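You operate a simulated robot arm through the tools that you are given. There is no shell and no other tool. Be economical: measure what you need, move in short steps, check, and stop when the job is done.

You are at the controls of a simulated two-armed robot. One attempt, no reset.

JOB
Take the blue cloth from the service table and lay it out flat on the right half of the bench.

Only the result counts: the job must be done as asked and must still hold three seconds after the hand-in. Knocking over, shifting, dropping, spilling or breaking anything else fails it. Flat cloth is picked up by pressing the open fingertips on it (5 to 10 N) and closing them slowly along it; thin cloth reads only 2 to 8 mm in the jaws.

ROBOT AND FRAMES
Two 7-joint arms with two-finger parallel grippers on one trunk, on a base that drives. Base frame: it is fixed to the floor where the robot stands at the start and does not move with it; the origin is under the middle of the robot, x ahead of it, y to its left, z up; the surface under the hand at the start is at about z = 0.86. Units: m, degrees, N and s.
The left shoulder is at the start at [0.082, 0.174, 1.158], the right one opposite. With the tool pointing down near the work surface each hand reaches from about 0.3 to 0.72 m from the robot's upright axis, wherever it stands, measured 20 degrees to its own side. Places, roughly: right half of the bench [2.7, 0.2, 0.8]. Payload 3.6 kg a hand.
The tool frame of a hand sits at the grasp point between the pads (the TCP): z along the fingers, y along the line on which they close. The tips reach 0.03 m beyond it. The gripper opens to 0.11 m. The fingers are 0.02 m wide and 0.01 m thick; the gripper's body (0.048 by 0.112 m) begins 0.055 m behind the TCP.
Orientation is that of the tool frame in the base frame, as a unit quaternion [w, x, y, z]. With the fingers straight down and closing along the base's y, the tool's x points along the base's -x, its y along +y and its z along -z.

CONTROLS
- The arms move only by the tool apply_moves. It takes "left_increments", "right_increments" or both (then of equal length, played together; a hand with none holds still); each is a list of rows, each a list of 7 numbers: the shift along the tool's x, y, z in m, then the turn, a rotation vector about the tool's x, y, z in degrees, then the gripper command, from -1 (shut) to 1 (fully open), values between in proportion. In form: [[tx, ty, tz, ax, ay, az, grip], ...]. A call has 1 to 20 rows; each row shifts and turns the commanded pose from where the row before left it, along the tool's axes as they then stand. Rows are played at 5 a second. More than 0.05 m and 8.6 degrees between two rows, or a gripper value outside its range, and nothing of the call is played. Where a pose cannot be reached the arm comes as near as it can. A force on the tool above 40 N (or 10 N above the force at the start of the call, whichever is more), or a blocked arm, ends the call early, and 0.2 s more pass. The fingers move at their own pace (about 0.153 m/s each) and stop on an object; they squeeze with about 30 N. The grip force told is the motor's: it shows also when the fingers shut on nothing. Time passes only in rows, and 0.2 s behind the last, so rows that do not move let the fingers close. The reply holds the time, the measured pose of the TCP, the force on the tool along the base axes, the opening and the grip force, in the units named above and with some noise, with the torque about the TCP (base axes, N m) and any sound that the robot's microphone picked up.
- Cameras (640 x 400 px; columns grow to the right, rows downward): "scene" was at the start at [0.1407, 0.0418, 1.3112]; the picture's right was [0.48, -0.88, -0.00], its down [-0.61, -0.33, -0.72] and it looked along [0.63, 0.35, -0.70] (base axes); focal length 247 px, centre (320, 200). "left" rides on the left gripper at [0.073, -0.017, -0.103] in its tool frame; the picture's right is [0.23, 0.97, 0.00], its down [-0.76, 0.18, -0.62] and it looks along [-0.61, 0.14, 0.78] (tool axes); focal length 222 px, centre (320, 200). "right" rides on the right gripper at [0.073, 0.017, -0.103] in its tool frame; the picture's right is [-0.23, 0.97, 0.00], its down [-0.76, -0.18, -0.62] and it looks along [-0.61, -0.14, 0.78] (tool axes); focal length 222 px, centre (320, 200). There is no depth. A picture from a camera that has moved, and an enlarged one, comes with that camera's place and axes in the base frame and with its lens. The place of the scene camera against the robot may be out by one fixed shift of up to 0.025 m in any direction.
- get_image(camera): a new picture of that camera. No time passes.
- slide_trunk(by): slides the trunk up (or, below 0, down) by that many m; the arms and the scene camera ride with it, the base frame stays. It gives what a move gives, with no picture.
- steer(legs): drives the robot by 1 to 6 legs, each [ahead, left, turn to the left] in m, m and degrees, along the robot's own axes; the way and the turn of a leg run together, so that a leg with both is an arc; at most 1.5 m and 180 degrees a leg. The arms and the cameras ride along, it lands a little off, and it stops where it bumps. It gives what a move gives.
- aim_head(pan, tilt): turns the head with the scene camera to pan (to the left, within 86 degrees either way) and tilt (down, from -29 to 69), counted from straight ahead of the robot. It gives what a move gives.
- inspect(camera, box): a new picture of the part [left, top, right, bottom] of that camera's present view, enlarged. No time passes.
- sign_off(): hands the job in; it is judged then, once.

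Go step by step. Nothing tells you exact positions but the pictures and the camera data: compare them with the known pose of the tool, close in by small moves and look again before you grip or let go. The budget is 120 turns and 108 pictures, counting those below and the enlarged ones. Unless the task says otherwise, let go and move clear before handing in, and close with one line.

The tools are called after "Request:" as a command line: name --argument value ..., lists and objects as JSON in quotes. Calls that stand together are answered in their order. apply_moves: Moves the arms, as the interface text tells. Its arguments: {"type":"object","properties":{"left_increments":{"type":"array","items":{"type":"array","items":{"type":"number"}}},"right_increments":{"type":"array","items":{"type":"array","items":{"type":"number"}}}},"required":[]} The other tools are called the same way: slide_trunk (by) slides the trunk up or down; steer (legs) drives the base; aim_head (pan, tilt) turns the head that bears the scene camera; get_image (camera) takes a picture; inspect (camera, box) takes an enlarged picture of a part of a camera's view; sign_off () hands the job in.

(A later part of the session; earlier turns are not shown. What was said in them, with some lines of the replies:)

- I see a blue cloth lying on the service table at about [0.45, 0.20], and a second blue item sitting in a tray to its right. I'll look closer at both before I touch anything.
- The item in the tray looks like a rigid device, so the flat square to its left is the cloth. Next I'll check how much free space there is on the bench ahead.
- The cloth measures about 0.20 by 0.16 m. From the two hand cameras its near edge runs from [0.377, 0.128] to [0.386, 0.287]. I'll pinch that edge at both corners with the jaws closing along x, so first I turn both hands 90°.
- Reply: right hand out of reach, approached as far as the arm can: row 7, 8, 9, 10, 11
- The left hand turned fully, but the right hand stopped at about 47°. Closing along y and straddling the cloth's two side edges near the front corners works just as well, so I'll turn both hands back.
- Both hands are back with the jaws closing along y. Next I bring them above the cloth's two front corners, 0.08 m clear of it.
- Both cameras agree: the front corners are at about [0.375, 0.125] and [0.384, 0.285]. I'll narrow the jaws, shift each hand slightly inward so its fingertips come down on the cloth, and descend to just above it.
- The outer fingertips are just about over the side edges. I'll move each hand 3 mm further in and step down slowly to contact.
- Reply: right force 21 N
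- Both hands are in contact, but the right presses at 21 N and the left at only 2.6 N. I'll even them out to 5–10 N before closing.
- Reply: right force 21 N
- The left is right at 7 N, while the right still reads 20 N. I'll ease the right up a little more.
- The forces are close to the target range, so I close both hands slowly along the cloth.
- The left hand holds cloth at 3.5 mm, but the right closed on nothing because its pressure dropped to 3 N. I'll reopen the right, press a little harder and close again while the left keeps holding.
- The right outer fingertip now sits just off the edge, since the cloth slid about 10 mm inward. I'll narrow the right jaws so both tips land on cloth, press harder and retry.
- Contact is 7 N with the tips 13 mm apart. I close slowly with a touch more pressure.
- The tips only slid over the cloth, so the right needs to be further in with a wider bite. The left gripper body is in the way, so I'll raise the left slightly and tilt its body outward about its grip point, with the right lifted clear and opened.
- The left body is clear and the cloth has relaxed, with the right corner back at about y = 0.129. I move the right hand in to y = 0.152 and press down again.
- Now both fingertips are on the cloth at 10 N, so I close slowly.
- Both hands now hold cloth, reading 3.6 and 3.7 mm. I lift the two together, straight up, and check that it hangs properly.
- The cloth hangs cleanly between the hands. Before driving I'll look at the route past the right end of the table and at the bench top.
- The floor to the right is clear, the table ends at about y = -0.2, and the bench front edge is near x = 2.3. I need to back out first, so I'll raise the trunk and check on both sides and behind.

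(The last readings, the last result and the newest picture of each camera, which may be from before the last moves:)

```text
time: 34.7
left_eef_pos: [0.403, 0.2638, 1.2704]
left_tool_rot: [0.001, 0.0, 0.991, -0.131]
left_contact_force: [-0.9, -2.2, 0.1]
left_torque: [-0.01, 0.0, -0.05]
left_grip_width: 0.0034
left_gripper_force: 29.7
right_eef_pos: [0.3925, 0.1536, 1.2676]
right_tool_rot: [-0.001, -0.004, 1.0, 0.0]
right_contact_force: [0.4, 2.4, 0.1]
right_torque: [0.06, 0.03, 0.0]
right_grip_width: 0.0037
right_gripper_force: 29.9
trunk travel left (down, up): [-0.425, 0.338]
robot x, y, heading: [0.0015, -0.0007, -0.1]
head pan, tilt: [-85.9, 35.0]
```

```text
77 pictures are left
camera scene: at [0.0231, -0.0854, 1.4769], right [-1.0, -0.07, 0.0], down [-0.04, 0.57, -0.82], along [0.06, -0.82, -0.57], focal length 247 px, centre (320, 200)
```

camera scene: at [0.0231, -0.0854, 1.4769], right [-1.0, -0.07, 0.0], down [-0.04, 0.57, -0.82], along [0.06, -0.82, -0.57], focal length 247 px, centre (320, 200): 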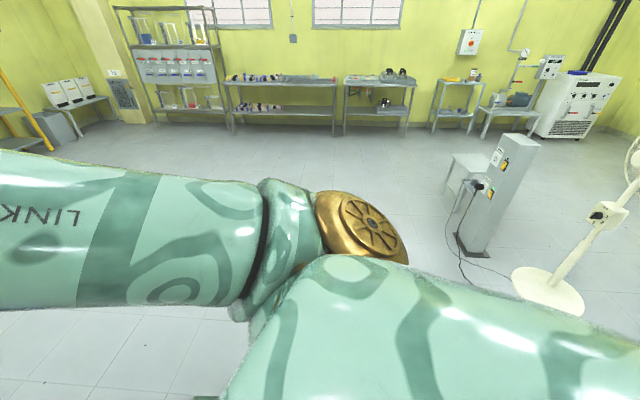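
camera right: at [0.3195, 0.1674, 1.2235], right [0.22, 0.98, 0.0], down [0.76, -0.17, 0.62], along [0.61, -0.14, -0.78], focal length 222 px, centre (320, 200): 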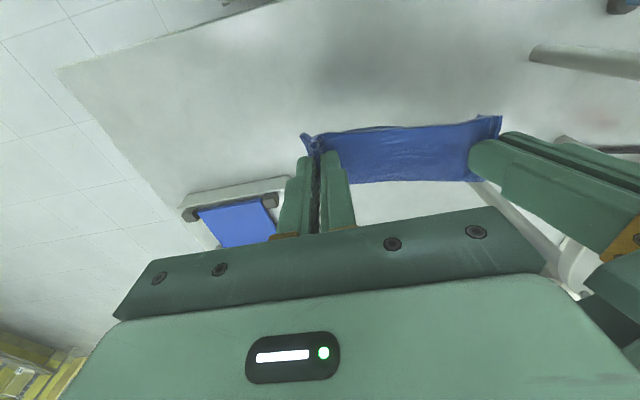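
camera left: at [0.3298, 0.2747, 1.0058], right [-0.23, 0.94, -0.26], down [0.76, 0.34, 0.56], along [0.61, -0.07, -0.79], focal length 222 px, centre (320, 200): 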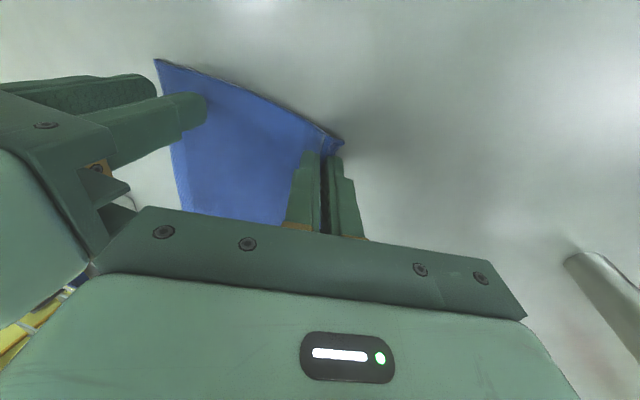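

The way is clear: the fan and post are over a metre back and to the right. I'll back out 0.4 m, shift right past the table and drive forward into the gap short of the bench.

Request:
steer --legs '[[-0.4, 0, 0], [0, -0.95, 0], [1.0, 0, 0], [1.05, 0, 0]]'

Request:
aim_head --pan 45 --tilt 35

Request:
get_image --camera "scene"

```text
time: 51.5
left_eef_pos: [2.0437, -0.6068, 1.2702]
left_tool_rot: [0.004, -0.023, 0.991, -0.131]
left_contact_force: [0.2, -2.0, 0.0]
left_torque: [-0.03, -0.01, -0.02]
left_grip_width: 0.0035
left_gripper_force: 29.7
right_eef_pos: [2.0378, -0.7183, 1.2675]
right_tool_rot: [-0.001, -0.027, 1.0, -0.001]
right_contact_force: [-0.8, 1.6, -1.0]
right_torque: [0.06, -0.01, -0.05]
right_grip_width: 0.0033
right_gripper_force: 29.9
trunk travel left (down, up): [-0.425, 0.338]
robot x, y, heading: [1.6549, -0.8864, 2.9]
head pan, tilt: [-85.9, 35.0]
```

```text
time: 53.6
left_eef_pos: [2.0423, -0.607, 1.2708]
left_tool_rot: [0.003, -0.023, 0.991, -0.131]
left_contact_force: [0.0, -2.3, -0.8]
left_torque: [0.0, -0.01, -0.06]
left_grip_width: 0.0037
left_gripper_force: 30.2
right_eef_pos: [2.0383, -0.7175, 1.267]
right_tool_rot: [0.0, -0.027, 1.0, 0.0]
right_contact_force: [0.1, 2.4, -0.4]
right_torque: [0.07, 0.0, -0.07]
right_grip_width: 0.0037
right_gripper_force: 29.7
trunk travel left (down, up): [-0.425, 0.338]
robot x, y, heading: [1.6492, -0.8898, 2.4]
head pan, tilt: [45.0, 35.0]
```

```text
76 pictures are left
camera scene: at [1.7284, -0.8195, 1.4768], right [0.74, -0.67, 0.0], down [-0.39, -0.42, -0.82], along [0.55, 0.6, -0.57], focal length 247 px, centre (320, 200)
```

scene: 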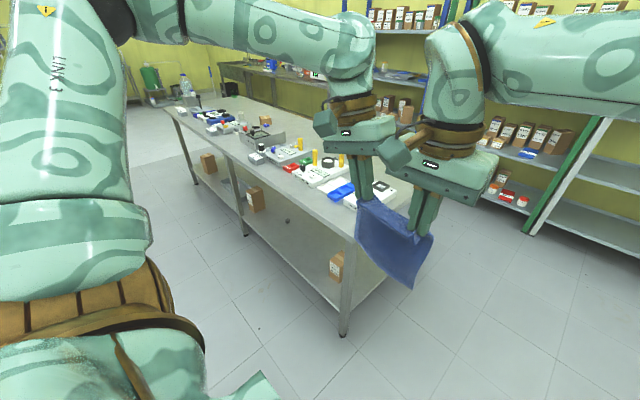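

I've arrived beside the bench's right end with the cloth still held. I zoom in on the bench top to find a free area.

Request:
inspect --camera "scene" --box '[160, 80, 420, 242]'

```text
2.46 times, centred on (290, 161) of scene
camera zoom: at [1.7284, -0.8195, 1.4768], right [0.74, -0.67, 0.0], down [-0.39, -0.42, -0.82], along [0.55, 0.6, -0.57], focal length 609 px, centre (394, 296)
```

zoom: 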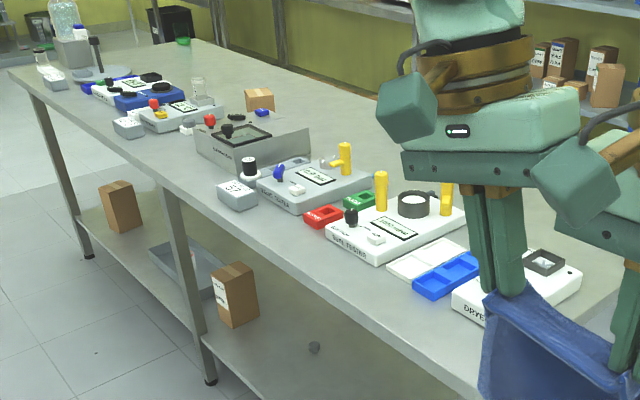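

The middle of the right half is full of devices and the front strip is only about 9 cm deep. Behind the devices, from about x = 2.72 to 3.15, it looks free, and I can reach that from the bench's right end. I'll drive round and face the end.

Request:
steer --legs '[[0, -0.35, 0], [1.2, 0, -2.5], [0, 0, 90]]'

Request:
aim_head --pan 0 --tilt 30

Request:
get_image --camera "scene"

```text
time: 65.4
left_eef_pos: [2.6116, -0.8124, 1.2711]
left_tool_rot: [0.093, -0.7, 0.702, -0.093]
left_contact_force: [1.4, -0.5, 0.0]
left_torque: [-0.01, -0.07, -0.11]
left_grip_width: 0.0033
left_gripper_force: 30.4
right_eef_pos: [2.7213, -0.824, 1.2687]
right_tool_rot: [0.001, 0.709, -0.705, 0.0]
right_contact_force: [-1.8, -0.7, -0.3]
right_torque: [0.02, 0.05, -0.11]
right_grip_width: 0.0034
right_gripper_force: 29.9
trunk travel left (down, up): [-0.425, 0.338]
robot x, y, heading: [2.8729, -1.2177, 90.0]
head pan, tilt: [45.0, 35.0]
```

```text
time: 66.5
left_eef_pos: [2.6118, -0.814, 1.271]
left_tool_rot: [0.093, -0.701, 0.701, -0.093]
left_contact_force: [1.2, 0.4, -0.5]
left_torque: [0.03, -0.08, -0.1]
left_grip_width: 0.0034
left_gripper_force: 29.9
right_eef_pos: [2.7214, -0.8238, 1.267]
right_tool_rot: [0.0, 0.708, -0.706, 0.0]
right_contact_force: [-1.6, -0.7, -0.2]
right_torque: [0.03, 0.04, -0.07]
right_grip_width: 0.0036
right_gripper_force: 30.1
trunk travel left (down, up): [-0.425, 0.338]
robot x, y, heading: [2.8726, -1.2211, 89.6]
head pan, tilt: [0.0, 30.0]
```

```text
74 pictures are left
camera scene: at [2.852, -1.0863, 1.4846], right [1.0, 0.0, 0.0], down [0.0, -0.5, -0.87], along [0.0, 0.87, -0.5], focal length 247 px, centre (320, 200)
```

scene: 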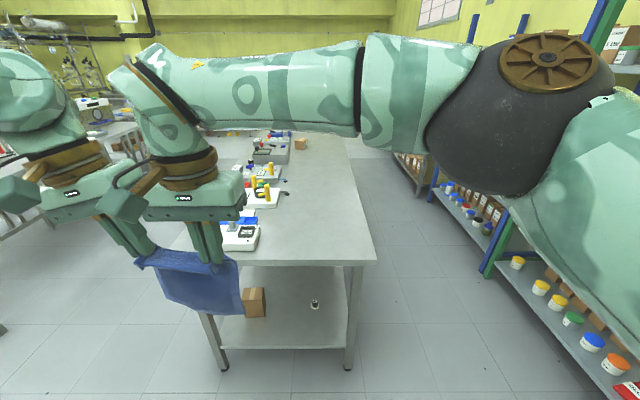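

I now see the bench end clearly: its edge is at y ≈ -0.37, the back corner at x ≈ 3.07, and the nearest device's right side at x ≈ 2.585. That leaves a bare strip from x 2.60 to 3.06. I'll drive so the cloth is centred on x ≈ 2.83, with the end edge in reach.

Request:
steer --legs '[[0, -0.165, 0], [0.47, 0, 0]]'

Request:
aim_head --pan 8 --tilt 50

Request:
get_image --camera "scene"

Request:
get_image --camera "right"

```text
time: 70.4
left_eef_pos: [2.7713, -0.342, 1.2697]
left_tool_rot: [-0.094, 0.701, -0.7, 0.093]
left_contact_force: [2.1, 0.3, -0.6]
left_torque: [-0.01, -0.05, -0.07]
left_grip_width: 0.0035
left_gripper_force: 30.0
right_eef_pos: [2.8817, -0.3518, 1.2677]
right_tool_rot: [0.001, 0.71, -0.704, 0.001]
right_contact_force: [-2.2, 1.1, -0.2]
right_torque: [-0.02, 0.05, -0.08]
right_grip_width: 0.0035
right_gripper_force: 29.9
trunk travel left (down, up): [-0.425, 0.338]
robot x, y, heading: [3.034, -0.7445, 90.1]
head pan, tilt: [0.0, 30.0]
```

```text
time: 71.2
left_eef_pos: [2.7716, -0.3419, 1.271]
left_tool_rot: [-0.094, 0.701, -0.701, 0.093]
left_contact_force: [1.5, 0.0, -0.4]
left_torque: [0.03, -0.05, -0.09]
left_grip_width: 0.0035
left_gripper_force: 29.9
right_eef_pos: [2.8828, -0.3518, 1.2666]
right_tool_rot: [0.0, 0.71, -0.704, 0.0]
right_contact_force: [-2.0, 0.2, 0.5]
right_torque: [-0.02, 0.08, -0.06]
right_grip_width: 0.0034
right_gripper_force: 29.8
trunk travel left (down, up): [-0.425, 0.338]
robot x, y, heading: [3.0359, -0.7453, 90.1]
head pan, tilt: [8.0, 50.0]
```

```text
73 pictures are left
camera scene: at [3.0031, -0.6285, 1.4552], right [0.99, 0.14, 0.0], down [0.11, -0.76, -0.64], along [-0.09, 0.64, -0.77], focal length 247 px, centre (320, 200)
```

scene: 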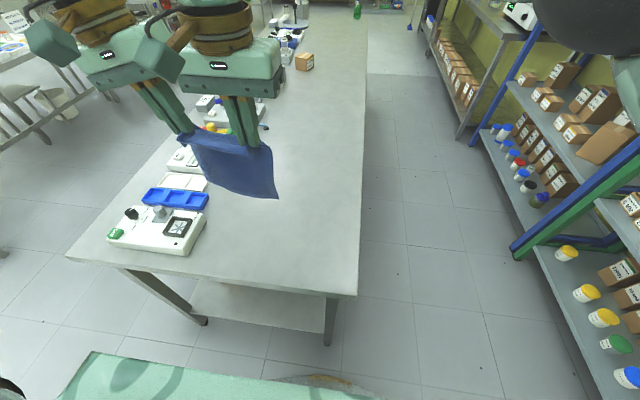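

```text
72 pictures are left
camera right: at [2.8655, -0.425, 1.3719], right [-0.98, 0.22, 0.0], down [0.17, 0.76, 0.62], along [0.14, 0.61, -0.78], focal length 222 px, centre (320, 200)
```

right: 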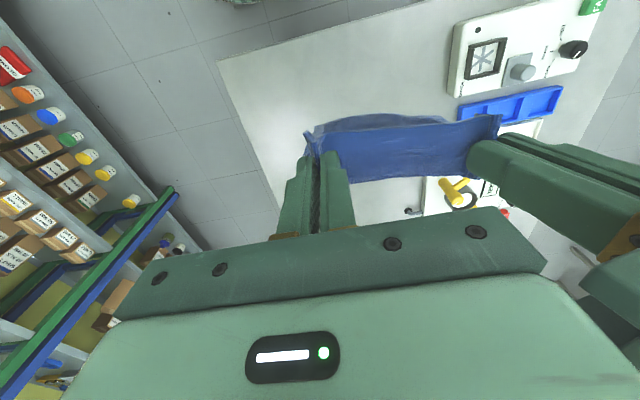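

The bench end edge is at about y = -0.40 and the nearest device's right side at about x = 2.61. The cloth will lie between x 2.75 and 2.91, with its edges at y -0.35 and -0.15. I'll move the hands 0.2 m forward at this height, then lower the trunk.

Request:
apply_moves --left_increments '[[-0.02, 0, 0, 0, 0, 0, -1], [-0.04, 0, 0, 0, 0, 0, -1], [-0.04, 0, 0, 0, 0, 0, -1], [-0.04, 0, 0, 0, 0, 0, -1], [-0.04, 0, 0, 0, 0, 0, -1], [-0.02, 0, 0, 0, 0, 0, -1]]' --right_increments '[[-0.02, 0, 0, 0, 0, 0, -1], [-0.04, 0, 0, 0, 0, 0, -1], [-0.04, 0, 0, 0, 0, 0, -1], [-0.04, 0, 0, 0, 0, 0, -1], [-0.04, 0, 0, 0, 0, 0, -1], [-0.02, 0, 0, 0, 0, 0, -1]]'

Request:
slide_trunk --by -0.22

Request:
get_image --camera "scene"

Request:
get_image --camera "right"

```text
time: 72.2
left_eef_pos: [2.7824, -0.2111, 1.2693]
left_tool_rot: [0.096, -0.695, 0.705, -0.102]
left_contact_force: [25.2, -8.7, -2.8]
left_torque: [-0.31, -0.72, -0.3]
left_grip_width: 0.0025
left_gripper_force: 29.7
left hand out of reach, approached as far as the arm can: row 5
right_eef_pos: [2.9115, -0.2542, 1.2645]
right_tool_rot: [0.003, 0.713, -0.701, -0.002]
right_contact_force: [-24.5, 9.5, 2.6]
right_torque: [0.26, 0.78, 0.13]
right_grip_width: 0.0036
right_gripper_force: 30.1
right hand out of reach, approached as far as the arm can: row 2, 3, 4, 5
trunk travel left (down, up): [-0.425, 0.338]
robot x, y, heading: [3.0353, -0.7439, 90.0]
head pan, tilt: [8.0, 50.0]
stopped in row 5 (right hand): the force on the tool passed its limit at 44 N (the readings are from after the stop); the commanded pose is now the measured one
```

```text
time: 74.5
left_eef_pos: [2.7794, -0.2132, 1.0509]
left_tool_rot: [0.097, -0.697, 0.703, -0.1]
left_contact_force: [37.0, -12.5, -2.7]
left_torque: [-0.34, -0.97, -0.41]
left_grip_width: 0.0026
left_gripper_force: 29.4
right_eef_pos: [2.9122, -0.2535, 1.0441]
right_tool_rot: [0.002, 0.713, -0.702, -0.003]
right_contact_force: [-36.6, 12.0, 3.8]
right_torque: [0.47, 1.19, 0.21]
right_grip_width: 0.005
right_gripper_force: 30.2
trunk travel left (down, up): [-0.205, 0.558]
robot x, y, heading: [3.0348, -0.7451, 89.9]
head pan, tilt: [8.0, 50.0]
```

```text
71 pictures are left
camera scene: at [3.0033, -0.5422, 1.2307], right [0.99, 0.14, 0.0], down [0.11, -0.76, -0.64], along [-0.09, 0.64, -0.77], focal length 247 px, centre (320, 200)
```

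scene: 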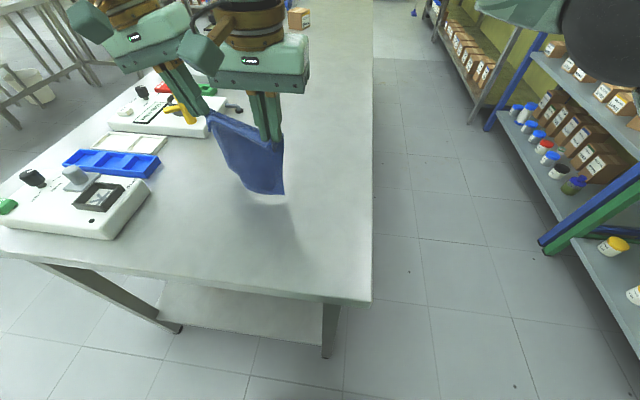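

```text
70 pictures are left
camera right: at [2.8968, -0.3275, 1.1491], right [-0.98, 0.21, 0.01], down [0.17, 0.76, 0.62], along [0.13, 0.61, -0.78], focal length 222 px, centre (320, 200)
```

right: 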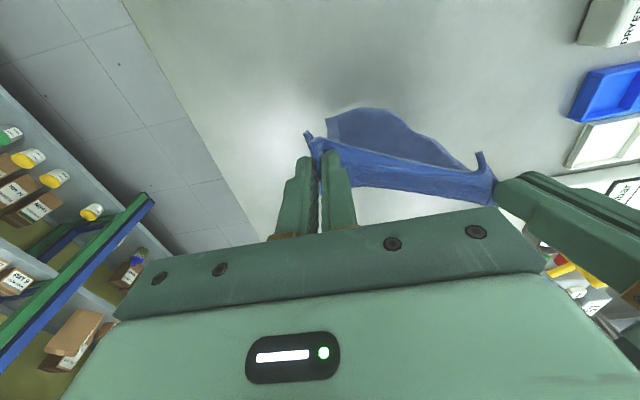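

The right arm hit its reach limit at that height, so the left ran ahead and the cloth is stretched to 37 N. I'll bring the left hand back to ease the tension right away, then use a higher trunk with lower arms to gain reach.

Request:
apply_moves --left_increments '[[0.012, -0.006, 0.002, 0, 0, 0, -1], [0.012, -0.006, 0.002, 0, 0, 0, -1], [0.008, -0.006, 0.001, 0, 0, 0, -1], [0, 0, 0, 0, 0, 0, -1]]'

Request:
slide_trunk --by 0.14

Request:
get_image --camera "right"

```text
time: 75.5
left_eef_pos: [2.7958, -0.2446, 1.0495]
left_tool_rot: [0.094, -0.698, 0.703, -0.097]
left_contact_force: [-1.3, 0.0, -0.4]
left_torque: [-0.03, -0.03, 0.0]
left_grip_width: 0.0025
left_gripper_force: 29.9
right_eef_pos: [2.9124, -0.2528, 1.0441]
right_tool_rot: [0.002, 0.711, -0.703, 0.0]
right_contact_force: [-0.4, 0.7, 0.0]
right_torque: [0.0, -0.05, -0.04]
right_grip_width: 0.0031
right_gripper_force: 30.0
trunk travel left (down, up): [-0.205, 0.558]
robot x, y, heading: [3.0343, -0.7475, 89.9]
head pan, tilt: [8.0, 50.0]
```

```text
time: 77.2
left_eef_pos: [2.7966, -0.2433, 1.1896]
left_tool_rot: [0.095, -0.697, 0.704, -0.098]
left_contact_force: [-0.3, 0.7, -0.4]
left_torque: [0.03, -0.04, -0.02]
left_grip_width: 0.0024
left_gripper_force: 29.6
right_eef_pos: [2.9119, -0.2522, 1.1836]
right_tool_rot: [0.002, 0.712, -0.702, -0.001]
right_contact_force: [-0.6, -0.5, 1.0]
right_torque: [-0.02, -0.03, -0.04]
right_grip_width: 0.0035
right_gripper_force: 29.8
trunk travel left (down, up): [-0.345, 0.418]
robot x, y, heading: [3.0376, -0.745, 90.1]
head pan, tilt: [8.0, 50.0]
```

```text
69 pictures are left
camera right: at [2.8967, -0.3265, 1.2884], right [-0.98, 0.21, 0.0], down [0.17, 0.77, 0.62], along [0.13, 0.61, -0.78], focal length 222 px, centre (320, 200)
```

right: 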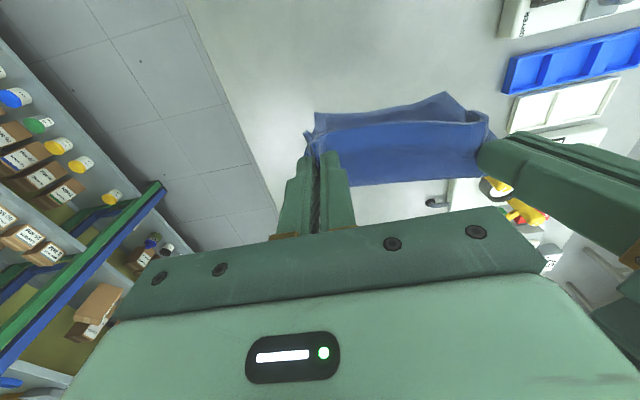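

The tension is gone and both hands still hold. I lower the arms 0.12 m, then move both forward in small equal steps.

Request:
apply_moves --left_increments '[[0, 0.0104, 0.0386, 0, 0, 0, -1], [0, 0.0104, 0.0386, 0, 0, 0, -1], [0, 0.0104, 0.0386, 0, 0, 0, -1], [-0.02, 0, 0, 0, 0, 0, -1], [-0.02, 0, 0, 0, 0, 0, -1]]' --right_increments '[[0, 0, 0.04, 0, 0, 0, -1], [0, 0, 0.04, 0, 0, 0, -1], [0, 0, 0.04, 0, 0, 0, -1], [-0.02, 0, 0, 0, 0, 0, -1], [-0.02, 0, 0, 0, 0, 0, -1]]'

```text
time: 78.4
left_eef_pos: [2.798, -0.2035, 1.0682]
left_tool_rot: [0.095, -0.698, 0.703, -0.099]
left_contact_force: [-1.3, 0.4, -0.4]
left_torque: [-0.03, -0.02, 0.0]
left_grip_width: 0.0022
left_gripper_force: 30.5
right_eef_pos: [2.9127, -0.2143, 1.0639]
right_tool_rot: [0.003, 0.711, -0.703, -0.002]
right_contact_force: [0.4, -0.2, -0.3]
right_torque: [-0.01, -0.02, -0.02]
right_grip_width: 0.0032
right_gripper_force: 29.8
trunk travel left (down, up): [-0.345, 0.418]
robot x, y, heading: [3.035, -0.749, 89.8]
head pan, tilt: [8.0, 50.0]
```

Forward motion works at this height. I go on in small steps to y ≈ -0.15.

Request:
apply_moves --left_increments '[[-0.015, 0, 0, 0, 0, 0, -1], [-0.015, 0, 0, 0, 0, 0, -1], [-0.015, 0, 0, 0, 0, 0, -1], [-0.012, 0, 0, 0, 0, 0, -1]]' --right_increments '[[-0.015, 0, 0, 0, 0, 0, -1], [-0.015, 0, 0, 0, 0, 0, -1], [-0.015, 0, 0, 0, 0, 0, -1], [-0.012, 0, 0, 0, 0, 0, -1]]'

Request:
get_image --camera "scene"

Request:
get_image --camera "right"

```text
time: 79.4
left_eef_pos: [2.8014, -0.1534, 1.0694]
left_tool_rot: [0.096, -0.695, 0.705, -0.103]
left_contact_force: [37.8, -12.4, -3.8]
left_torque: [-0.38, -1.01, -0.43]
left_grip_width: 0.0023
left_gripper_force: 29.6
left hand out of reach, approached as far as the arm can: row 4
right_eef_pos: [2.936, -0.1902, 1.0656]
right_tool_rot: [0.004, 0.714, -0.7, -0.003]
right_contact_force: [-38.0, 11.5, 3.7]
right_torque: [0.41, 1.22, 0.21]
right_grip_width: 0.005
right_gripper_force: 30.0
right hand out of reach, approached as far as the arm can: row 1, 2, 3, 4
trunk travel left (down, up): [-0.345, 0.418]
robot x, y, heading: [3.0376, -0.7434, 89.9]
head pan, tilt: [8.0, 50.0]
```

```text
68 pictures are left
camera scene: at [3.0031, -0.6043, 1.3742], right [0.99, 0.14, 0.0], down [0.11, -0.76, -0.64], along [-0.09, 0.64, -0.77], focal length 247 px, centre (320, 200)
```

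scene: 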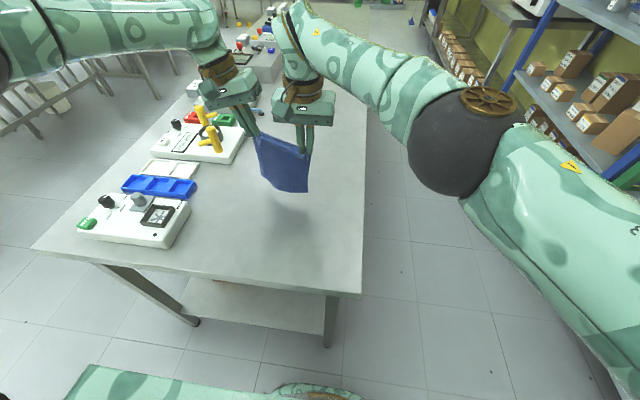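

```text
67 pictures are left
camera right: at [2.9211, -0.2636, 1.1695], right [-0.98, 0.21, 0.01], down [0.17, 0.77, 0.62], along [0.12, 0.61, -0.78], focal length 222 px, centre (320, 200)
```

right: 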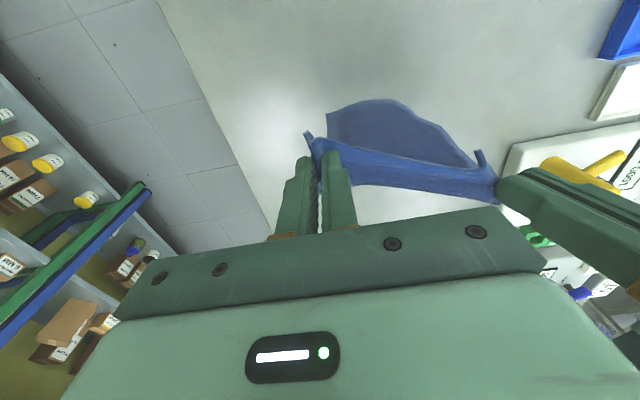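

The right arm's limit is at about y = -0.19. I relax the left again and drive the robot 0.065 m closer to gain the missing reach.

Request:
apply_moves --left_increments '[[0.012, -0.0065, 0.0018, 0, 0, 0, -1], [0.012, -0.0065, 0.0018, 0, 0, 0, -1], [0.012, -0.0065, 0.0018, 0, 0, 0, -1], [0, 0, 0, 0, 0, 0, -1]]' --right_increments '[[0.003, 0, 0, 0, 0, 0, -1], [0.003, 0, 0, 0, 0, 0, -1], [0, 0, 0, 0, 0, 0, -1], [0, 0, 0, 0, 0, 0, -1]]'

Request:
steer --legs '[[0.065, 0, 0]]'

Request:
get_image --camera "right"

Request:
get_image --camera "left"

Request:
get_image --camera "scene"

```text
time: 80.4
left_eef_pos: [2.8149, -0.1885, 1.0694]
left_tool_rot: [0.095, -0.699, 0.702, -0.097]
left_contact_force: [3.1, -0.4, -0.4]
left_torque: [-0.02, -0.1, -0.04]
left_grip_width: 0.0024
left_gripper_force: 30.1
right_eef_pos: [2.9396, -0.1958, 1.0642]
right_tool_rot: [0.002, 0.71, -0.704, -0.001]
right_contact_force: [-3.1, 0.9, 1.0]
right_torque: [-0.01, 0.08, 0.05]
right_grip_width: 0.0035
right_gripper_force: 30.2
trunk travel left (down, up): [-0.345, 0.418]
robot x, y, heading: [3.04, -0.739, 90.2]
head pan, tilt: [8.0, 50.0]
```

```text
time: 81.4
left_eef_pos: [2.8174, -0.122, 1.0683]
left_tool_rot: [0.094, -0.698, 0.703, -0.098]
left_contact_force: [1.3, 1.0, -0.3]
left_torque: [0.0, -0.03, -0.06]
left_grip_width: 0.0024
left_gripper_force: 29.8
right_eef_pos: [2.94, -0.1301, 1.0641]
right_tool_rot: [0.003, 0.712, -0.702, -0.001]
right_contact_force: [-1.7, 1.1, 0.8]
right_torque: [-0.04, 0.05, 0.01]
right_grip_width: 0.0034
right_gripper_force: 30.2
trunk travel left (down, up): [-0.345, 0.418]
robot x, y, heading: [3.0366, -0.68, 90.1]
head pan, tilt: [8.0, 50.0]
```

```text
66 pictures are left
camera right: at [2.9238, -0.2023, 1.1682], right [-0.98, 0.21, 0.0], down [0.17, 0.77, 0.62], along [0.13, 0.61, -0.78], focal length 222 px, centre (320, 200)
```

right: 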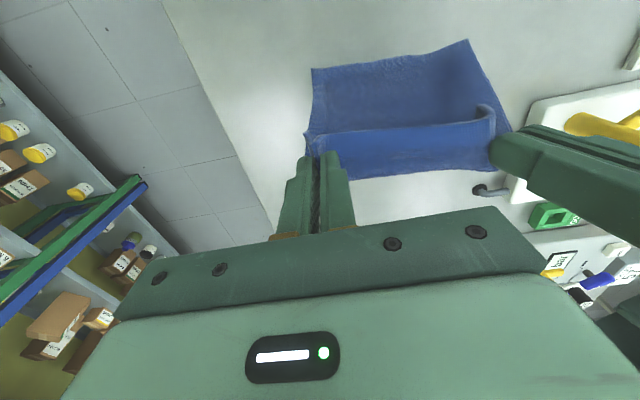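

```text
65 pictures are left
camera left: at [2.8042, -0.1942, 1.1739], right [-0.94, -0.22, -0.26], down [-0.33, 0.77, 0.55], along [0.08, 0.6, -0.79], focal length 222 px, centre (320, 200)
```

left: 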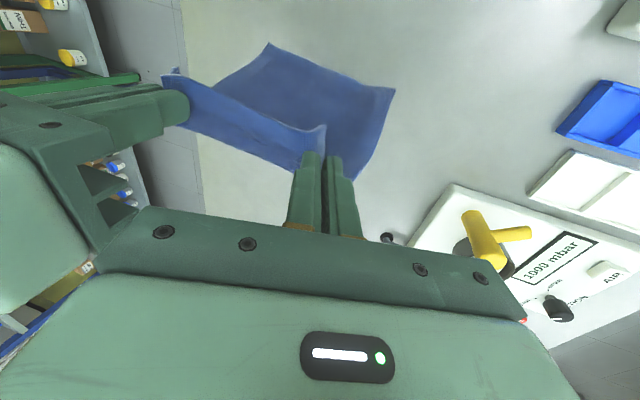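

```text
64 pictures are left
camera scene: at [3.0038, -0.5374, 1.374], right [0.99, 0.14, 0.0], down [0.11, -0.76, -0.64], along [-0.09, 0.63, -0.77], focal length 247 px, centre (320, 200)
```

scene: 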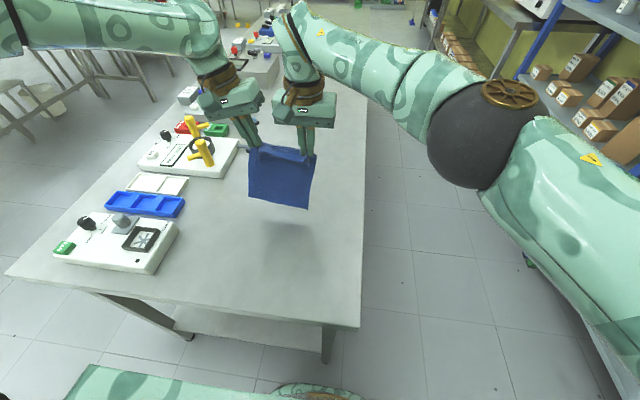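

The cloth hangs between x 2.80 and 2.96, and its lower edge looks swung toward the robot after the drive. I wait a moment and look again before lowering.

Request:
apply_moves --left_increments '[[0, 0, 0, 0, 0, 0, -1], [0, 0, 0, 0, 0, 0, -1], [0, 0, 0, 0, 0, 0, -1], [0, 0, 0, 0, 0, 0, -1], [0, 0, 0, 0, 0, 0, -1], [0, 0, 0, 0, 0, 0, -1], [0, 0, 0, 0, 0, 0, -1], [0, 0, 0, 0, 0, 0, -1]]'

Request:
get_image --camera "right"

Request:
inspect --camera "scene" --box '[200, 90, 360, 250]'

```text
time: 83.2
left_eef_pos: [2.8175, -0.1243, 1.0686]
left_tool_rot: [0.094, -0.698, 0.703, -0.098]
left_contact_force: [1.1, -0.3, -1.0]
left_torque: [-0.01, -0.05, -0.04]
left_grip_width: 0.0022
left_gripper_force: 30.5
right_eef_pos: [2.9389, -0.1301, 1.0635]
right_tool_rot: [0.003, 0.712, -0.702, -0.003]
right_contact_force: [-1.3, -0.1, 0.4]
right_torque: [0.01, 0.05, 0.0]
right_grip_width: 0.0036
right_gripper_force: 29.8
trunk travel left (down, up): [-0.345, 0.418]
robot x, y, heading: [3.0344, -0.6758, 89.8]
head pan, tilt: [8.0, 50.0]
```

```text
63 pictures are left
camera right: at [2.9235, -0.204, 1.169], right [-0.98, 0.21, 0.0], down [0.17, 0.76, 0.62], along [0.13, 0.61, -0.78], focal length 222 px, centre (320, 200)
```

right: 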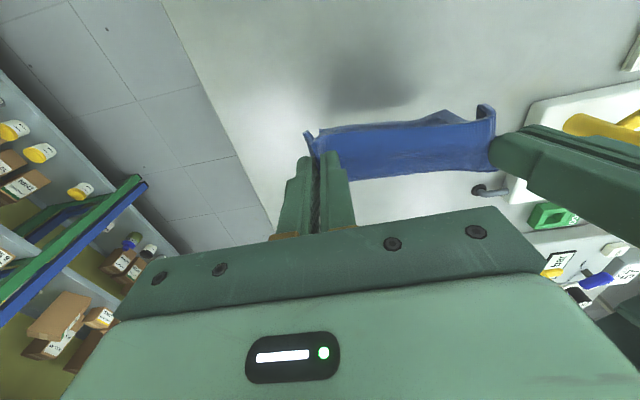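

```text
2.50 times, centred on (280, 170) of scene
camera zoom: at [3.0035, -0.5395, 1.3742], right [0.99, 0.14, 0.0], down [0.11, -0.76, -0.64], along [-0.09, 0.64, -0.77], focal length 618 px, centre (420, 275)
```

zoom: 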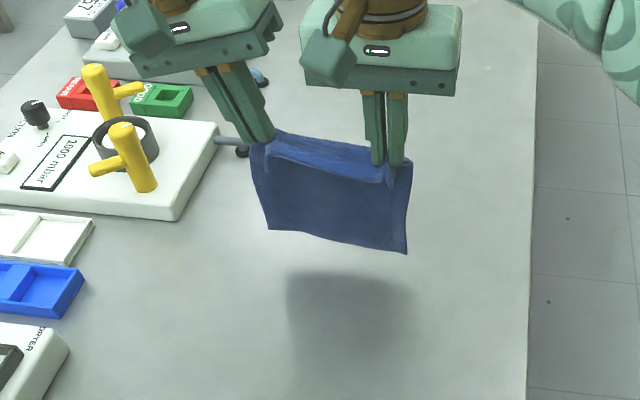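

It was only swinging, and now hangs straight. I lower until the lower edge is near the surface, then lay it by moving back toward the robot and down together, so it rolls out away from me.

Request:
apply_moves --left_increments '[[0, 0.0026, 0.00966, 0, 0, 0, -1], [0, 0.0026, 0.00966, 0, 0, 0, -1], [0, 0.0026, 0.00966, 0, 0, 0, -1], [0, 0.0026, 0.00966, 0, 0, 0, -1], [0.01, 0.0026, 0.00966, 0, 0, 0, -1], [0.01, 0.0026, 0.00966, 0, 0, 0, -1], [0.01, 0.0026, 0.00966, 0, 0, 0, -1], [0.01, 0.0026, 0.00966, 0, 0, 0, -1], [0.01, 0.0026, 0.00966, 0, 0, 0, -1], [0.01, 0.0026, 0.00966, 0, 0, 0, -1]]' --right_increments '[[0, 0, 0.01, 0, 0, 0, -1], [0, 0, 0.01, 0, 0, 0, -1], [0, 0, 0.01, 0, 0, 0, -1], [0, 0, 0.01, 0, 0, 0, -1], [0.01, 0, 0.01, 0, 0, 0, -1], [0.01, 0, 0.01, 0, 0, 0, -1], [0.01, 0, 0.01, 0, 0, 0, -1], [0.01, 0, 0.01, 0, 0, 0, -1], [0.01, 0, 0.01, 0, 0, 0, -1], [0.01, 0, 0.01, 0, 0, 0, -1]]'

Request:
inspect --camera "scene" --box '[180, 100, 380, 260]'

Request:
get_image --camera "right"

```text
time: 85.4
left_eef_pos: [2.8164, -0.1848, 0.9681]
left_tool_rot: [0.095, -0.698, 0.703, -0.099]
left_contact_force: [2.4, -0.7, -0.4]
left_torque: [-0.01, -0.05, -0.02]
left_grip_width: 0.0025
left_gripper_force: 29.9
right_eef_pos: [2.94, -0.1922, 0.9639]
right_tool_rot: [0.003, 0.712, -0.703, -0.002]
right_contact_force: [-2.0, 0.0, 0.9]
right_torque: [0.0, 0.05, 0.02]
right_grip_width: 0.0034
right_gripper_force: 29.7
trunk travel left (down, up): [-0.345, 0.418]
robot x, y, heading: [3.0369, -0.6829, 89.9]
head pan, tilt: [8.0, 50.0]
```

```text
2.50 times, centred on (280, 180) of scene
camera zoom: at [3.0034, -0.5396, 1.3743], right [0.99, 0.14, 0.0], down [0.11, -0.76, -0.64], along [-0.09, 0.64, -0.77], focal length 618 px, centre (420, 250)
```

zoom: 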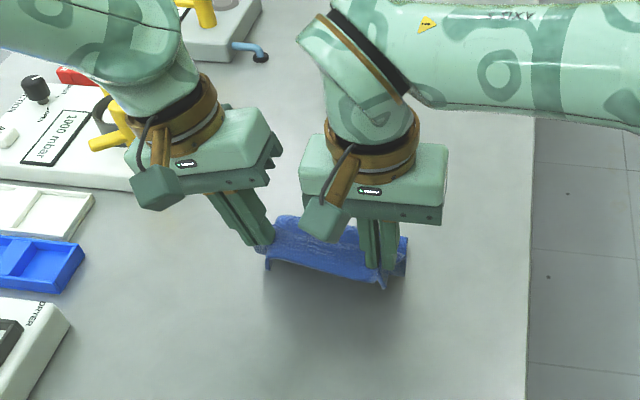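

```text
60 pictures are left
camera right: at [2.9237, -0.2648, 1.0681], right [-0.98, 0.21, 0.0], down [0.17, 0.76, 0.62], along [0.13, 0.61, -0.78], focal length 222 px, centre (320, 200)
```

right: 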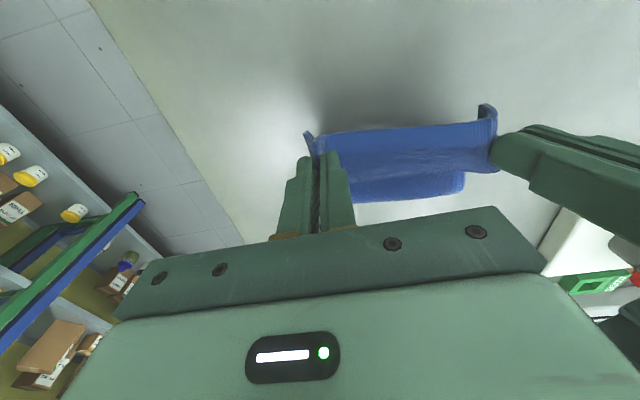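

The cloth is trailing forward as planned. I continue the back-and-down path to just above the surface.

Request:
apply_moves --left_increments '[[0.01, 0.0026, 0.00966, 0, 0, 0, -1], [0.01, 0.0026, 0.00966, 0, 0, 0, -1], [0.01, 0.0026, 0.00966, 0, 0, 0, -1], [0.01, 0.0026, 0.00966, 0, 0, 0, -1], [0.01, 0.0026, 0.00966, 0, 0, 0, -1], [0.01, 0.0026, 0.00966, 0, 0, 0, -1], [0.01, 0.0026, 0.00966, 0, 0, 0, -1], [0.01, 0.0026, 0.00966, 0, 0, 0, -1], [0.01, 0.0026, 0.00966, 0, 0, 0, -1], [0.01, 0.0026, 0.00966, 0, 0, 0, -1]]' --right_increments '[[0.01, 0, 0.01, 0, 0, 0, -1], [0.01, 0, 0.01, 0, 0, 0, -1], [0.01, 0, 0.01, 0, 0, 0, -1], [0.01, 0, 0.01, 0, 0, 0, -1], [0.01, 0, 0.01, 0, 0, 0, -1], [0.01, 0, 0.01, 0, 0, 0, -1], [0.01, 0, 0.01, 0, 0, 0, -1], [0.01, 0, 0.01, 0, 0, 0, -1], [0.01, 0, 0.01, 0, 0, 0, -1], [0.01, 0, 0.01, 0, 0, 0, -1]]'

Request:
get_image --camera "scene"

Request:
get_image --camera "right"

Request:
get_image --camera "left"

```text
time: 87.4
left_eef_pos: [2.8187, -0.2728, 0.8843]
left_tool_rot: [0.098, -0.697, 0.704, -0.097]
left_contact_force: [0.3, -3.2, 14.2]
left_torque: [0.02, -0.1, -0.01]
left_grip_width: 0.0023
left_gripper_force: 29.7
right_eef_pos: [2.9388, -0.2758, 0.883]
right_tool_rot: [0.0, 0.71, -0.704, -0.01]
right_contact_force: [3.1, -2.1, 17.9]
right_torque: [-0.1, -0.11, -0.05]
right_grip_width: 0.0035
right_gripper_force: 29.7
trunk travel left (down, up): [-0.345, 0.418]
robot x, y, heading: [3.0331, -0.6798, 90.2]
head pan, tilt: [8.0, 50.0]
stopped in row 10 (right hand): the force on the tool passed its limit at 50 N (the readings are from after the stop); the commanded pose is now the measured one
```

```text
59 pictures are left
camera scene: at [3.0044, -0.5418, 1.3749], right [0.99, 0.14, 0.0], down [0.11, -0.76, -0.64], along [-0.09, 0.64, -0.77], focal length 247 px, centre (320, 200)
```

scene: 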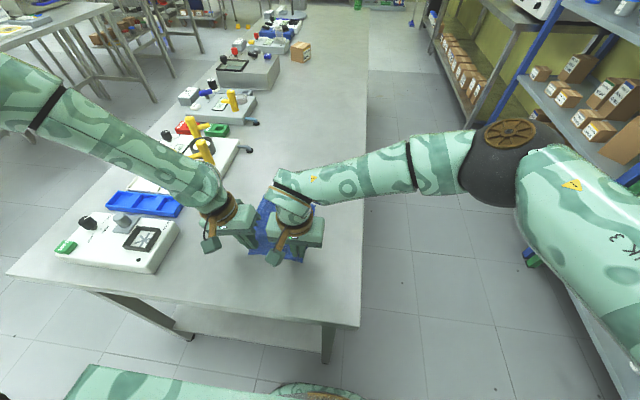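

```text
58 pictures are left
camera right: at [2.9233, -0.3511, 0.9869], right [-0.98, 0.22, 0.02], down [0.18, 0.76, 0.63], along [0.13, 0.62, -0.78], focal length 222 px, centre (320, 200)
```

right: 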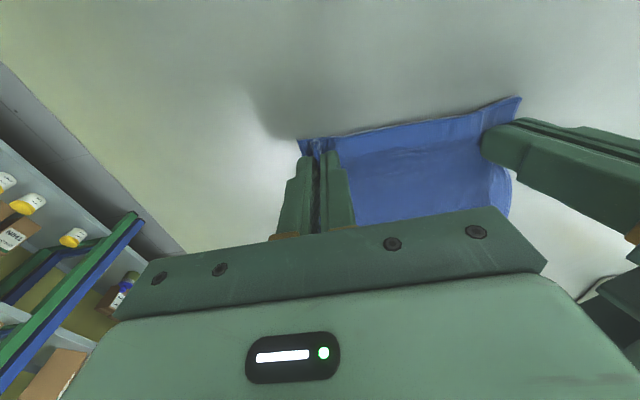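

```text
57 pictures are left
camera left: at [2.8056, -0.3451, 0.989], right [-0.94, -0.22, -0.27], down [-0.33, 0.76, 0.55], along [0.08, 0.61, -0.79], focal length 222 px, centre (320, 200)
```

left: 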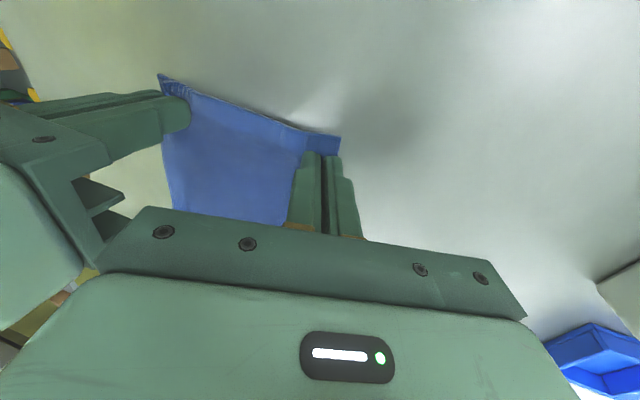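

The bench surface turned out to be at z ≈ 0.855, so the fingertips are already down with some slack left in the cloth. I lift the tips 4 mm and pull back gently to straighten it.

Request:
apply_moves --left_increments '[[0, -0.001, -0.004, 0, 0, 0, -1], [0.008, 0, 0, 0, 0, 0, -1], [0.008, 0, 0, 0, 0, 0, -1], [0.008, 0, 0, 0, 0, 0, -1], [0.008, 0, 0, 0, 0, 0, -1], [0, 0, 0, 0, 0, 0, -1]]' --right_increments '[[0, 0, -0.004, 0, 0, 0, -1], [0.008, 0, 0, 0, 0, 0, -1], [0.008, 0, 0, 0, 0, 0, -1], [0.008, 0, 0, 0, 0, 0, -1], [0.008, 0, 0, 0, 0, 0, -1], [0, 0, 0, 0, 0, 0, -1]]'

Request:
inspect --camera "scene" --box '[180, 160, 360, 304]'

Request:
get_image --camera "right"

```text
time: 88.8
left_eef_pos: [2.8168, -0.3039, 0.8854]
left_tool_rot: [0.096, -0.697, 0.704, -0.097]
left_contact_force: [1.1, -0.2, 0.2]
left_torque: [0.02, -0.04, -0.02]
left_grip_width: 0.0024
left_gripper_force: 30.0
right_eef_pos: [2.9389, -0.3071, 0.8845]
right_tool_rot: [0.001, 0.711, -0.703, -0.008]
right_contact_force: [-1.1, 0.4, 1.1]
right_torque: [0.01, 0.02, 0.02]
right_grip_width: 0.0036
right_gripper_force: 30.3
trunk travel left (down, up): [-0.345, 0.418]
robot x, y, heading: [3.0366, -0.6792, 89.8]
head pan, tilt: [8.0, 50.0]
```

```text
2.78 times, centred on (270, 232) of scene
camera zoom: at [3.0036, -0.5395, 1.3742], right [0.99, 0.14, 0.0], down [0.11, -0.76, -0.64], along [-0.09, 0.64, -0.77], focal length 687 px, centre (459, 111)
```

zoom: 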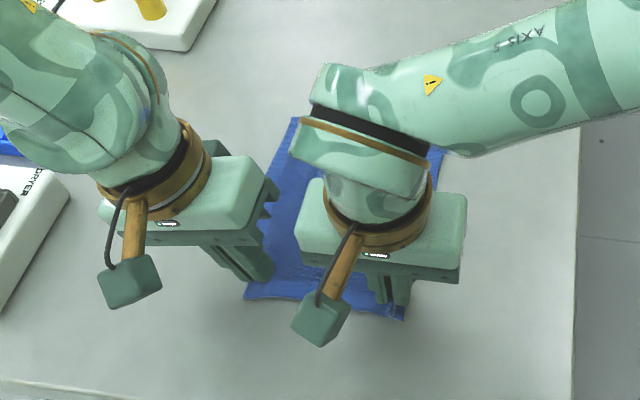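

```text
55 pictures are left
camera right: at [2.9233, -0.3811, 0.9881], right [-0.98, 0.22, 0.01], down [0.18, 0.76, 0.63], along [0.13, 0.62, -0.78], focal length 222 px, centre (320, 200)
```

right: 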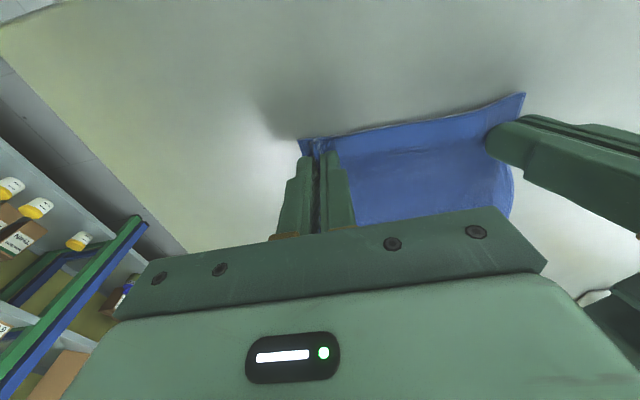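

The cloth lies nearly straight, from about y = -0.14 to -0.33. I give one more small pull, then open both jaws gradually while lifting, and rise clear.

Request:
apply_moves --left_increments '[[0.006, 0, 0, 0, 0, 0, -1], [0.006, 0, 0, 0, 0, 0, -1], [0, 0.0003, 0.001, 0, 0, 0, -1], [0, 0, -0.001, 0, 0, 0, -0.9], [0, 0, -0.002, 0, 0, 0, -0.8], [0, 0, -0.003, 0, 0, 0, -0.7], [0, 0, -0.01, 0, 0, 0, -0.6], [0, 0, -0.02, 0, 0, 0, -0.6], [0, 0, -0.03, 0, 0, 0, -0.6], [0, 0, -0.04, 0, 0, 0, -0.6]]' --right_increments '[[0.006, 0, 0, 0, 0, 0, -1], [0.006, 0, 0, 0, 0, 0, -1], [0, 0, 0.001, 0, 0, 0, -1], [0, 0, 0, 0, 0, 0, -0.9], [0, 0, -0.001, 0, 0, 0, -0.8], [0, 0, -0.003, 0, 0, 0, -0.7], [0, 0, -0.01, 0, 0, 0, -0.6], [0, 0, -0.02, 0, 0, 0, -0.6], [0, 0, -0.03, 0, 0, 0, -0.6], [0, 0, -0.04, 0, 0, 0, -0.6]]'

Request:
get_image --camera "right"

Request:
get_image --camera "left"

Request:
inspect --camera "scene" --box '[180, 160, 360, 304]'

```text
time: 91.0
left_eef_pos: [2.7891, -0.3163, 0.9885]
left_tool_rot: [0.097, -0.697, 0.703, -0.098]
left_contact_force: [0.5, -0.8, 0.0]
left_torque: [0.01, -0.03, 0.01]
left_grip_width: 0.0219
left_gripper_force: 0.0
right_eef_pos: [2.9392, -0.3224, 0.9886]
right_tool_rot: [0.0, 0.71, -0.704, -0.007]
right_contact_force: [0.3, -0.6, 0.1]
right_torque: [-0.02, 0.0, 0.03]
right_grip_width: 0.0222
right_gripper_force: 0.0
trunk travel left (down, up): [-0.345, 0.418]
robot x, y, heading: [3.0391, -0.6812, 90.2]
head pan, tilt: [8.0, 50.0]
```

```text
54 pictures are left
camera right: at [2.9235, -0.3955, 1.0924], right [-0.98, 0.22, 0.01], down [0.18, 0.76, 0.63], along [0.13, 0.62, -0.78], focal length 222 px, centre (320, 200)
```

right: 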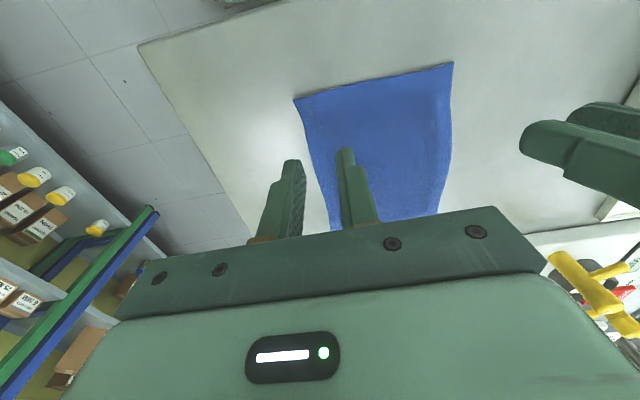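

```text
53 pictures are left
camera left: at [2.7755, -0.3887, 1.0942], right [-0.94, -0.22, -0.26], down [-0.33, 0.76, 0.55], along [0.08, 0.61, -0.79], focal length 222 px, centre (320, 200)
```

left: 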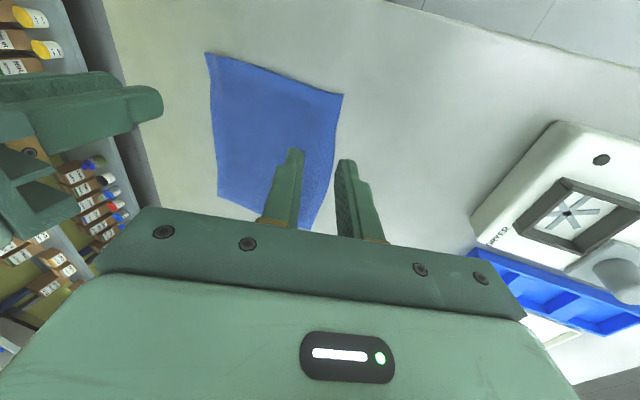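

```text
2.78 times, centred on (270, 232) of scene
camera zoom: at [3.0034, -0.5411, 1.3745], right [0.99, 0.14, 0.0], down [0.11, -0.76, -0.64], along [-0.09, 0.64, -0.77], focal length 687 px, centre (459, 111)
```

zoom: 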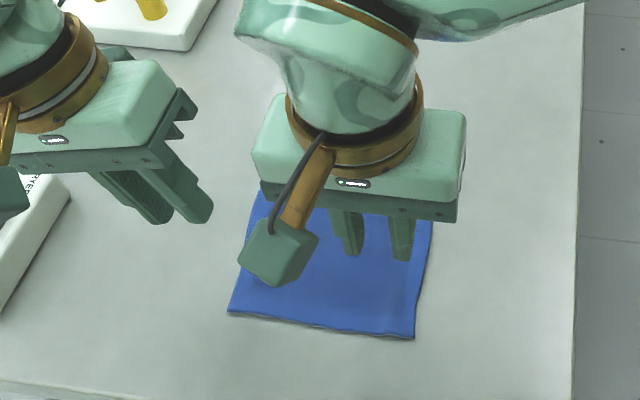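

The cloth is released and looks flat and square. I raise the trunk to bring both hands clear and check the whole of it.

Request:
slide_trunk --by 0.2

Request:
steer --legs '[[-0.35, 0, 0]]'

Request:
aim_head --pan 10 --tilt 40

Request:
get_image --camera "scene"

Request:
get_image --camera "right"

```text
time: 93.2
left_eef_pos: [2.7875, -0.3141, 1.1868]
left_tool_rot: [0.096, -0.698, 0.703, -0.097]
left_contact_force: [0.5, -0.1, 0.6]
left_torque: [-0.04, 0.01, 0.01]
left_grip_width: 0.0221
left_gripper_force: 0.0
right_eef_pos: [2.9397, -0.3195, 1.1873]
right_tool_rot: [0.001, 0.71, -0.704, -0.007]
right_contact_force: [0.1, 0.9, 0.1]
right_torque: [-0.01, 0.01, 0.01]
right_grip_width: 0.022
right_gripper_force: 0.0
trunk travel left (down, up): [-0.545, 0.218]
robot x, y, heading: [3.0341, -0.6816, 90.0]
head pan, tilt: [8.0, 50.0]
```

```text
time: 95.5
left_eef_pos: [2.7889, -0.6629, 1.188]
left_tool_rot: [0.096, -0.698, 0.703, -0.097]
left_contact_force: [0.3, 0.0, -0.9]
left_torque: [0.03, -0.01, -0.02]
left_grip_width: 0.022
left_gripper_force: 0.1
right_eef_pos: [2.9392, -0.6683, 1.1873]
right_tool_rot: [0.001, 0.712, -0.702, -0.007]
right_contact_force: [-0.1, 0.2, 0.2]
right_torque: [-0.03, -0.01, -0.03]
right_grip_width: 0.0222
right_gripper_force: 0.0
trunk travel left (down, up): [-0.545, 0.218]
robot x, y, heading: [3.0357, -1.0268, 90.2]
head pan, tilt: [8.0, 50.0]
```

```text
time: 96.2
left_eef_pos: [2.7885, -0.6628, 1.1872]
left_tool_rot: [0.096, -0.698, 0.703, -0.096]
left_contact_force: [-0.1, 0.7, 0.2]
left_torque: [-0.01, 0.02, -0.01]
left_grip_width: 0.0222
left_gripper_force: 0.1
right_eef_pos: [2.9392, -0.6681, 1.188]
right_tool_rot: [0.0, 0.712, -0.702, -0.007]
right_contact_force: [-0.1, -0.4, -0.1]
right_torque: [0.03, -0.04, 0.01]
right_grip_width: 0.022
right_gripper_force: 0.1
trunk travel left (down, up): [-0.545, 0.218]
robot x, y, heading: [3.0364, -1.0295, 89.8]
head pan, tilt: [10.0, 40.0]
```

```text
51 pictures are left
camera scene: at [2.9996, -0.9238, 1.59], right [0.98, 0.18, 0.0], down [0.11, -0.63, -0.77], along [-0.13, 0.75, -0.64], focal length 247 px, centre (320, 200)
```

scene: 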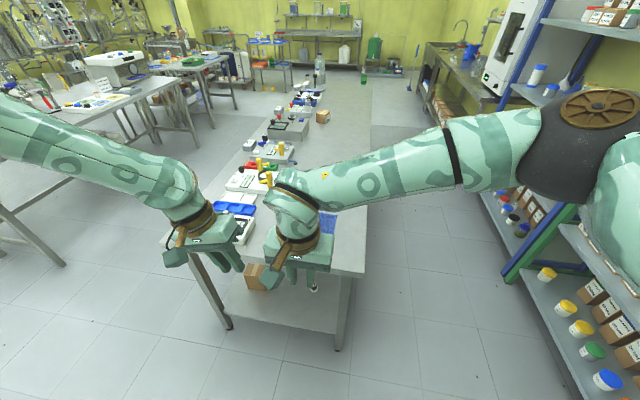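

```text
50 pictures are left
camera right: at [2.9246, -0.7429, 1.2914], right [-0.98, 0.22, 0.01], down [0.18, 0.76, 0.63], along [0.13, 0.62, -0.78], focal length 222 px, centre (320, 200)
```

right: 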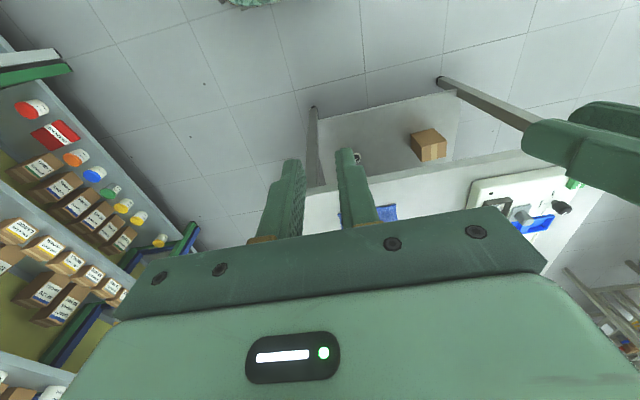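

Clear of the bench, but the right arm hides the cloth. I'll move that hand aside for a final look.

Request:
apply_moves --right_increments '[[0, -0.05, 0, 0, 0, 0, -0.6], [0, -0.05, 0, 0, 0, 0, -0.6], [0, -0.05, 0, 0, 0, 0, -0.6], [0, -0.05, 0, 0, 0, 0, -0.6], [0, -0.05, 0, 0, 0, 0, -0.6], [0, -0.05, 0, 0, 0, 0, -0.6], [0, -0.05, 0, 0, 0, 0, -0.6]]'

Request:
inspect --camera "scene" --box '[200, 150, 400, 300]'

```text
time: 97.8
left_eef_pos: [2.7903, -0.6629, 1.1882]
left_tool_rot: [0.096, -0.698, 0.703, -0.096]
left_contact_force: [-0.6, 0.2, -0.6]
left_torque: [0.03, -0.01, -0.02]
left_grip_width: 0.0218
left_gripper_force: 0.0
right_eef_pos: [3.2949, -0.6632, 1.1853]
right_tool_rot: [0.001, 0.711, -0.703, -0.008]
right_contact_force: [0.5, -0.3, -0.5]
right_torque: [-0.03, 0.04, -0.03]
right_grip_width: 0.0219
right_gripper_force: 0.0
trunk travel left (down, up): [-0.545, 0.218]
robot x, y, heading: [3.0343, -1.0275, 90.0]
head pan, tilt: [10.0, 40.0]
```

```text
2.67 times, centred on (300, 225) of scene
camera zoom: at [3.0024, -0.9245, 1.5901], right [0.98, 0.18, 0.0], down [0.11, -0.63, -0.77], along [-0.14, 0.75, -0.64], focal length 660 px, centre (373, 133)
```

zoom: 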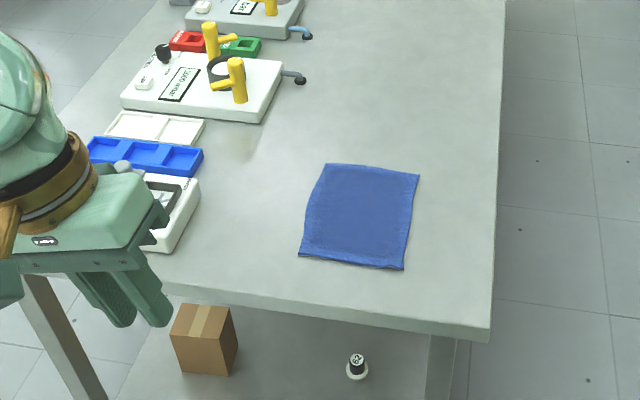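

The cloth lies spread out on the bare end of the right half, with nothing else touched. One close-up to check for leftover ridges.

Request:
inspect --camera "scene" --box '[280, 200, 350, 256]'

```text
7.14 times, centred on (315, 228) of scene
camera zoom: at [3.0024, -0.9245, 1.5901], right [0.98, 0.18, 0.0], down [0.11, -0.63, -0.77], along [-0.14, 0.75, -0.64], focal length 1767 px, centre (356, 0)
```

zoom: 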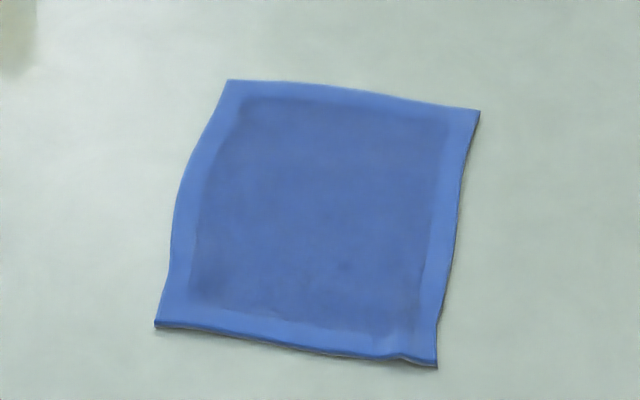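

The cloth is flat with no folds, all four corners are out, and both hands are clear. I hand the job in.

Request:
sign_off

```text
The job is handed in.
```

The blue cloth is laid out flat on the right half of the bench, at the bare right-hand end; both hands have let go and are clear, and I saw nothing else disturbed.
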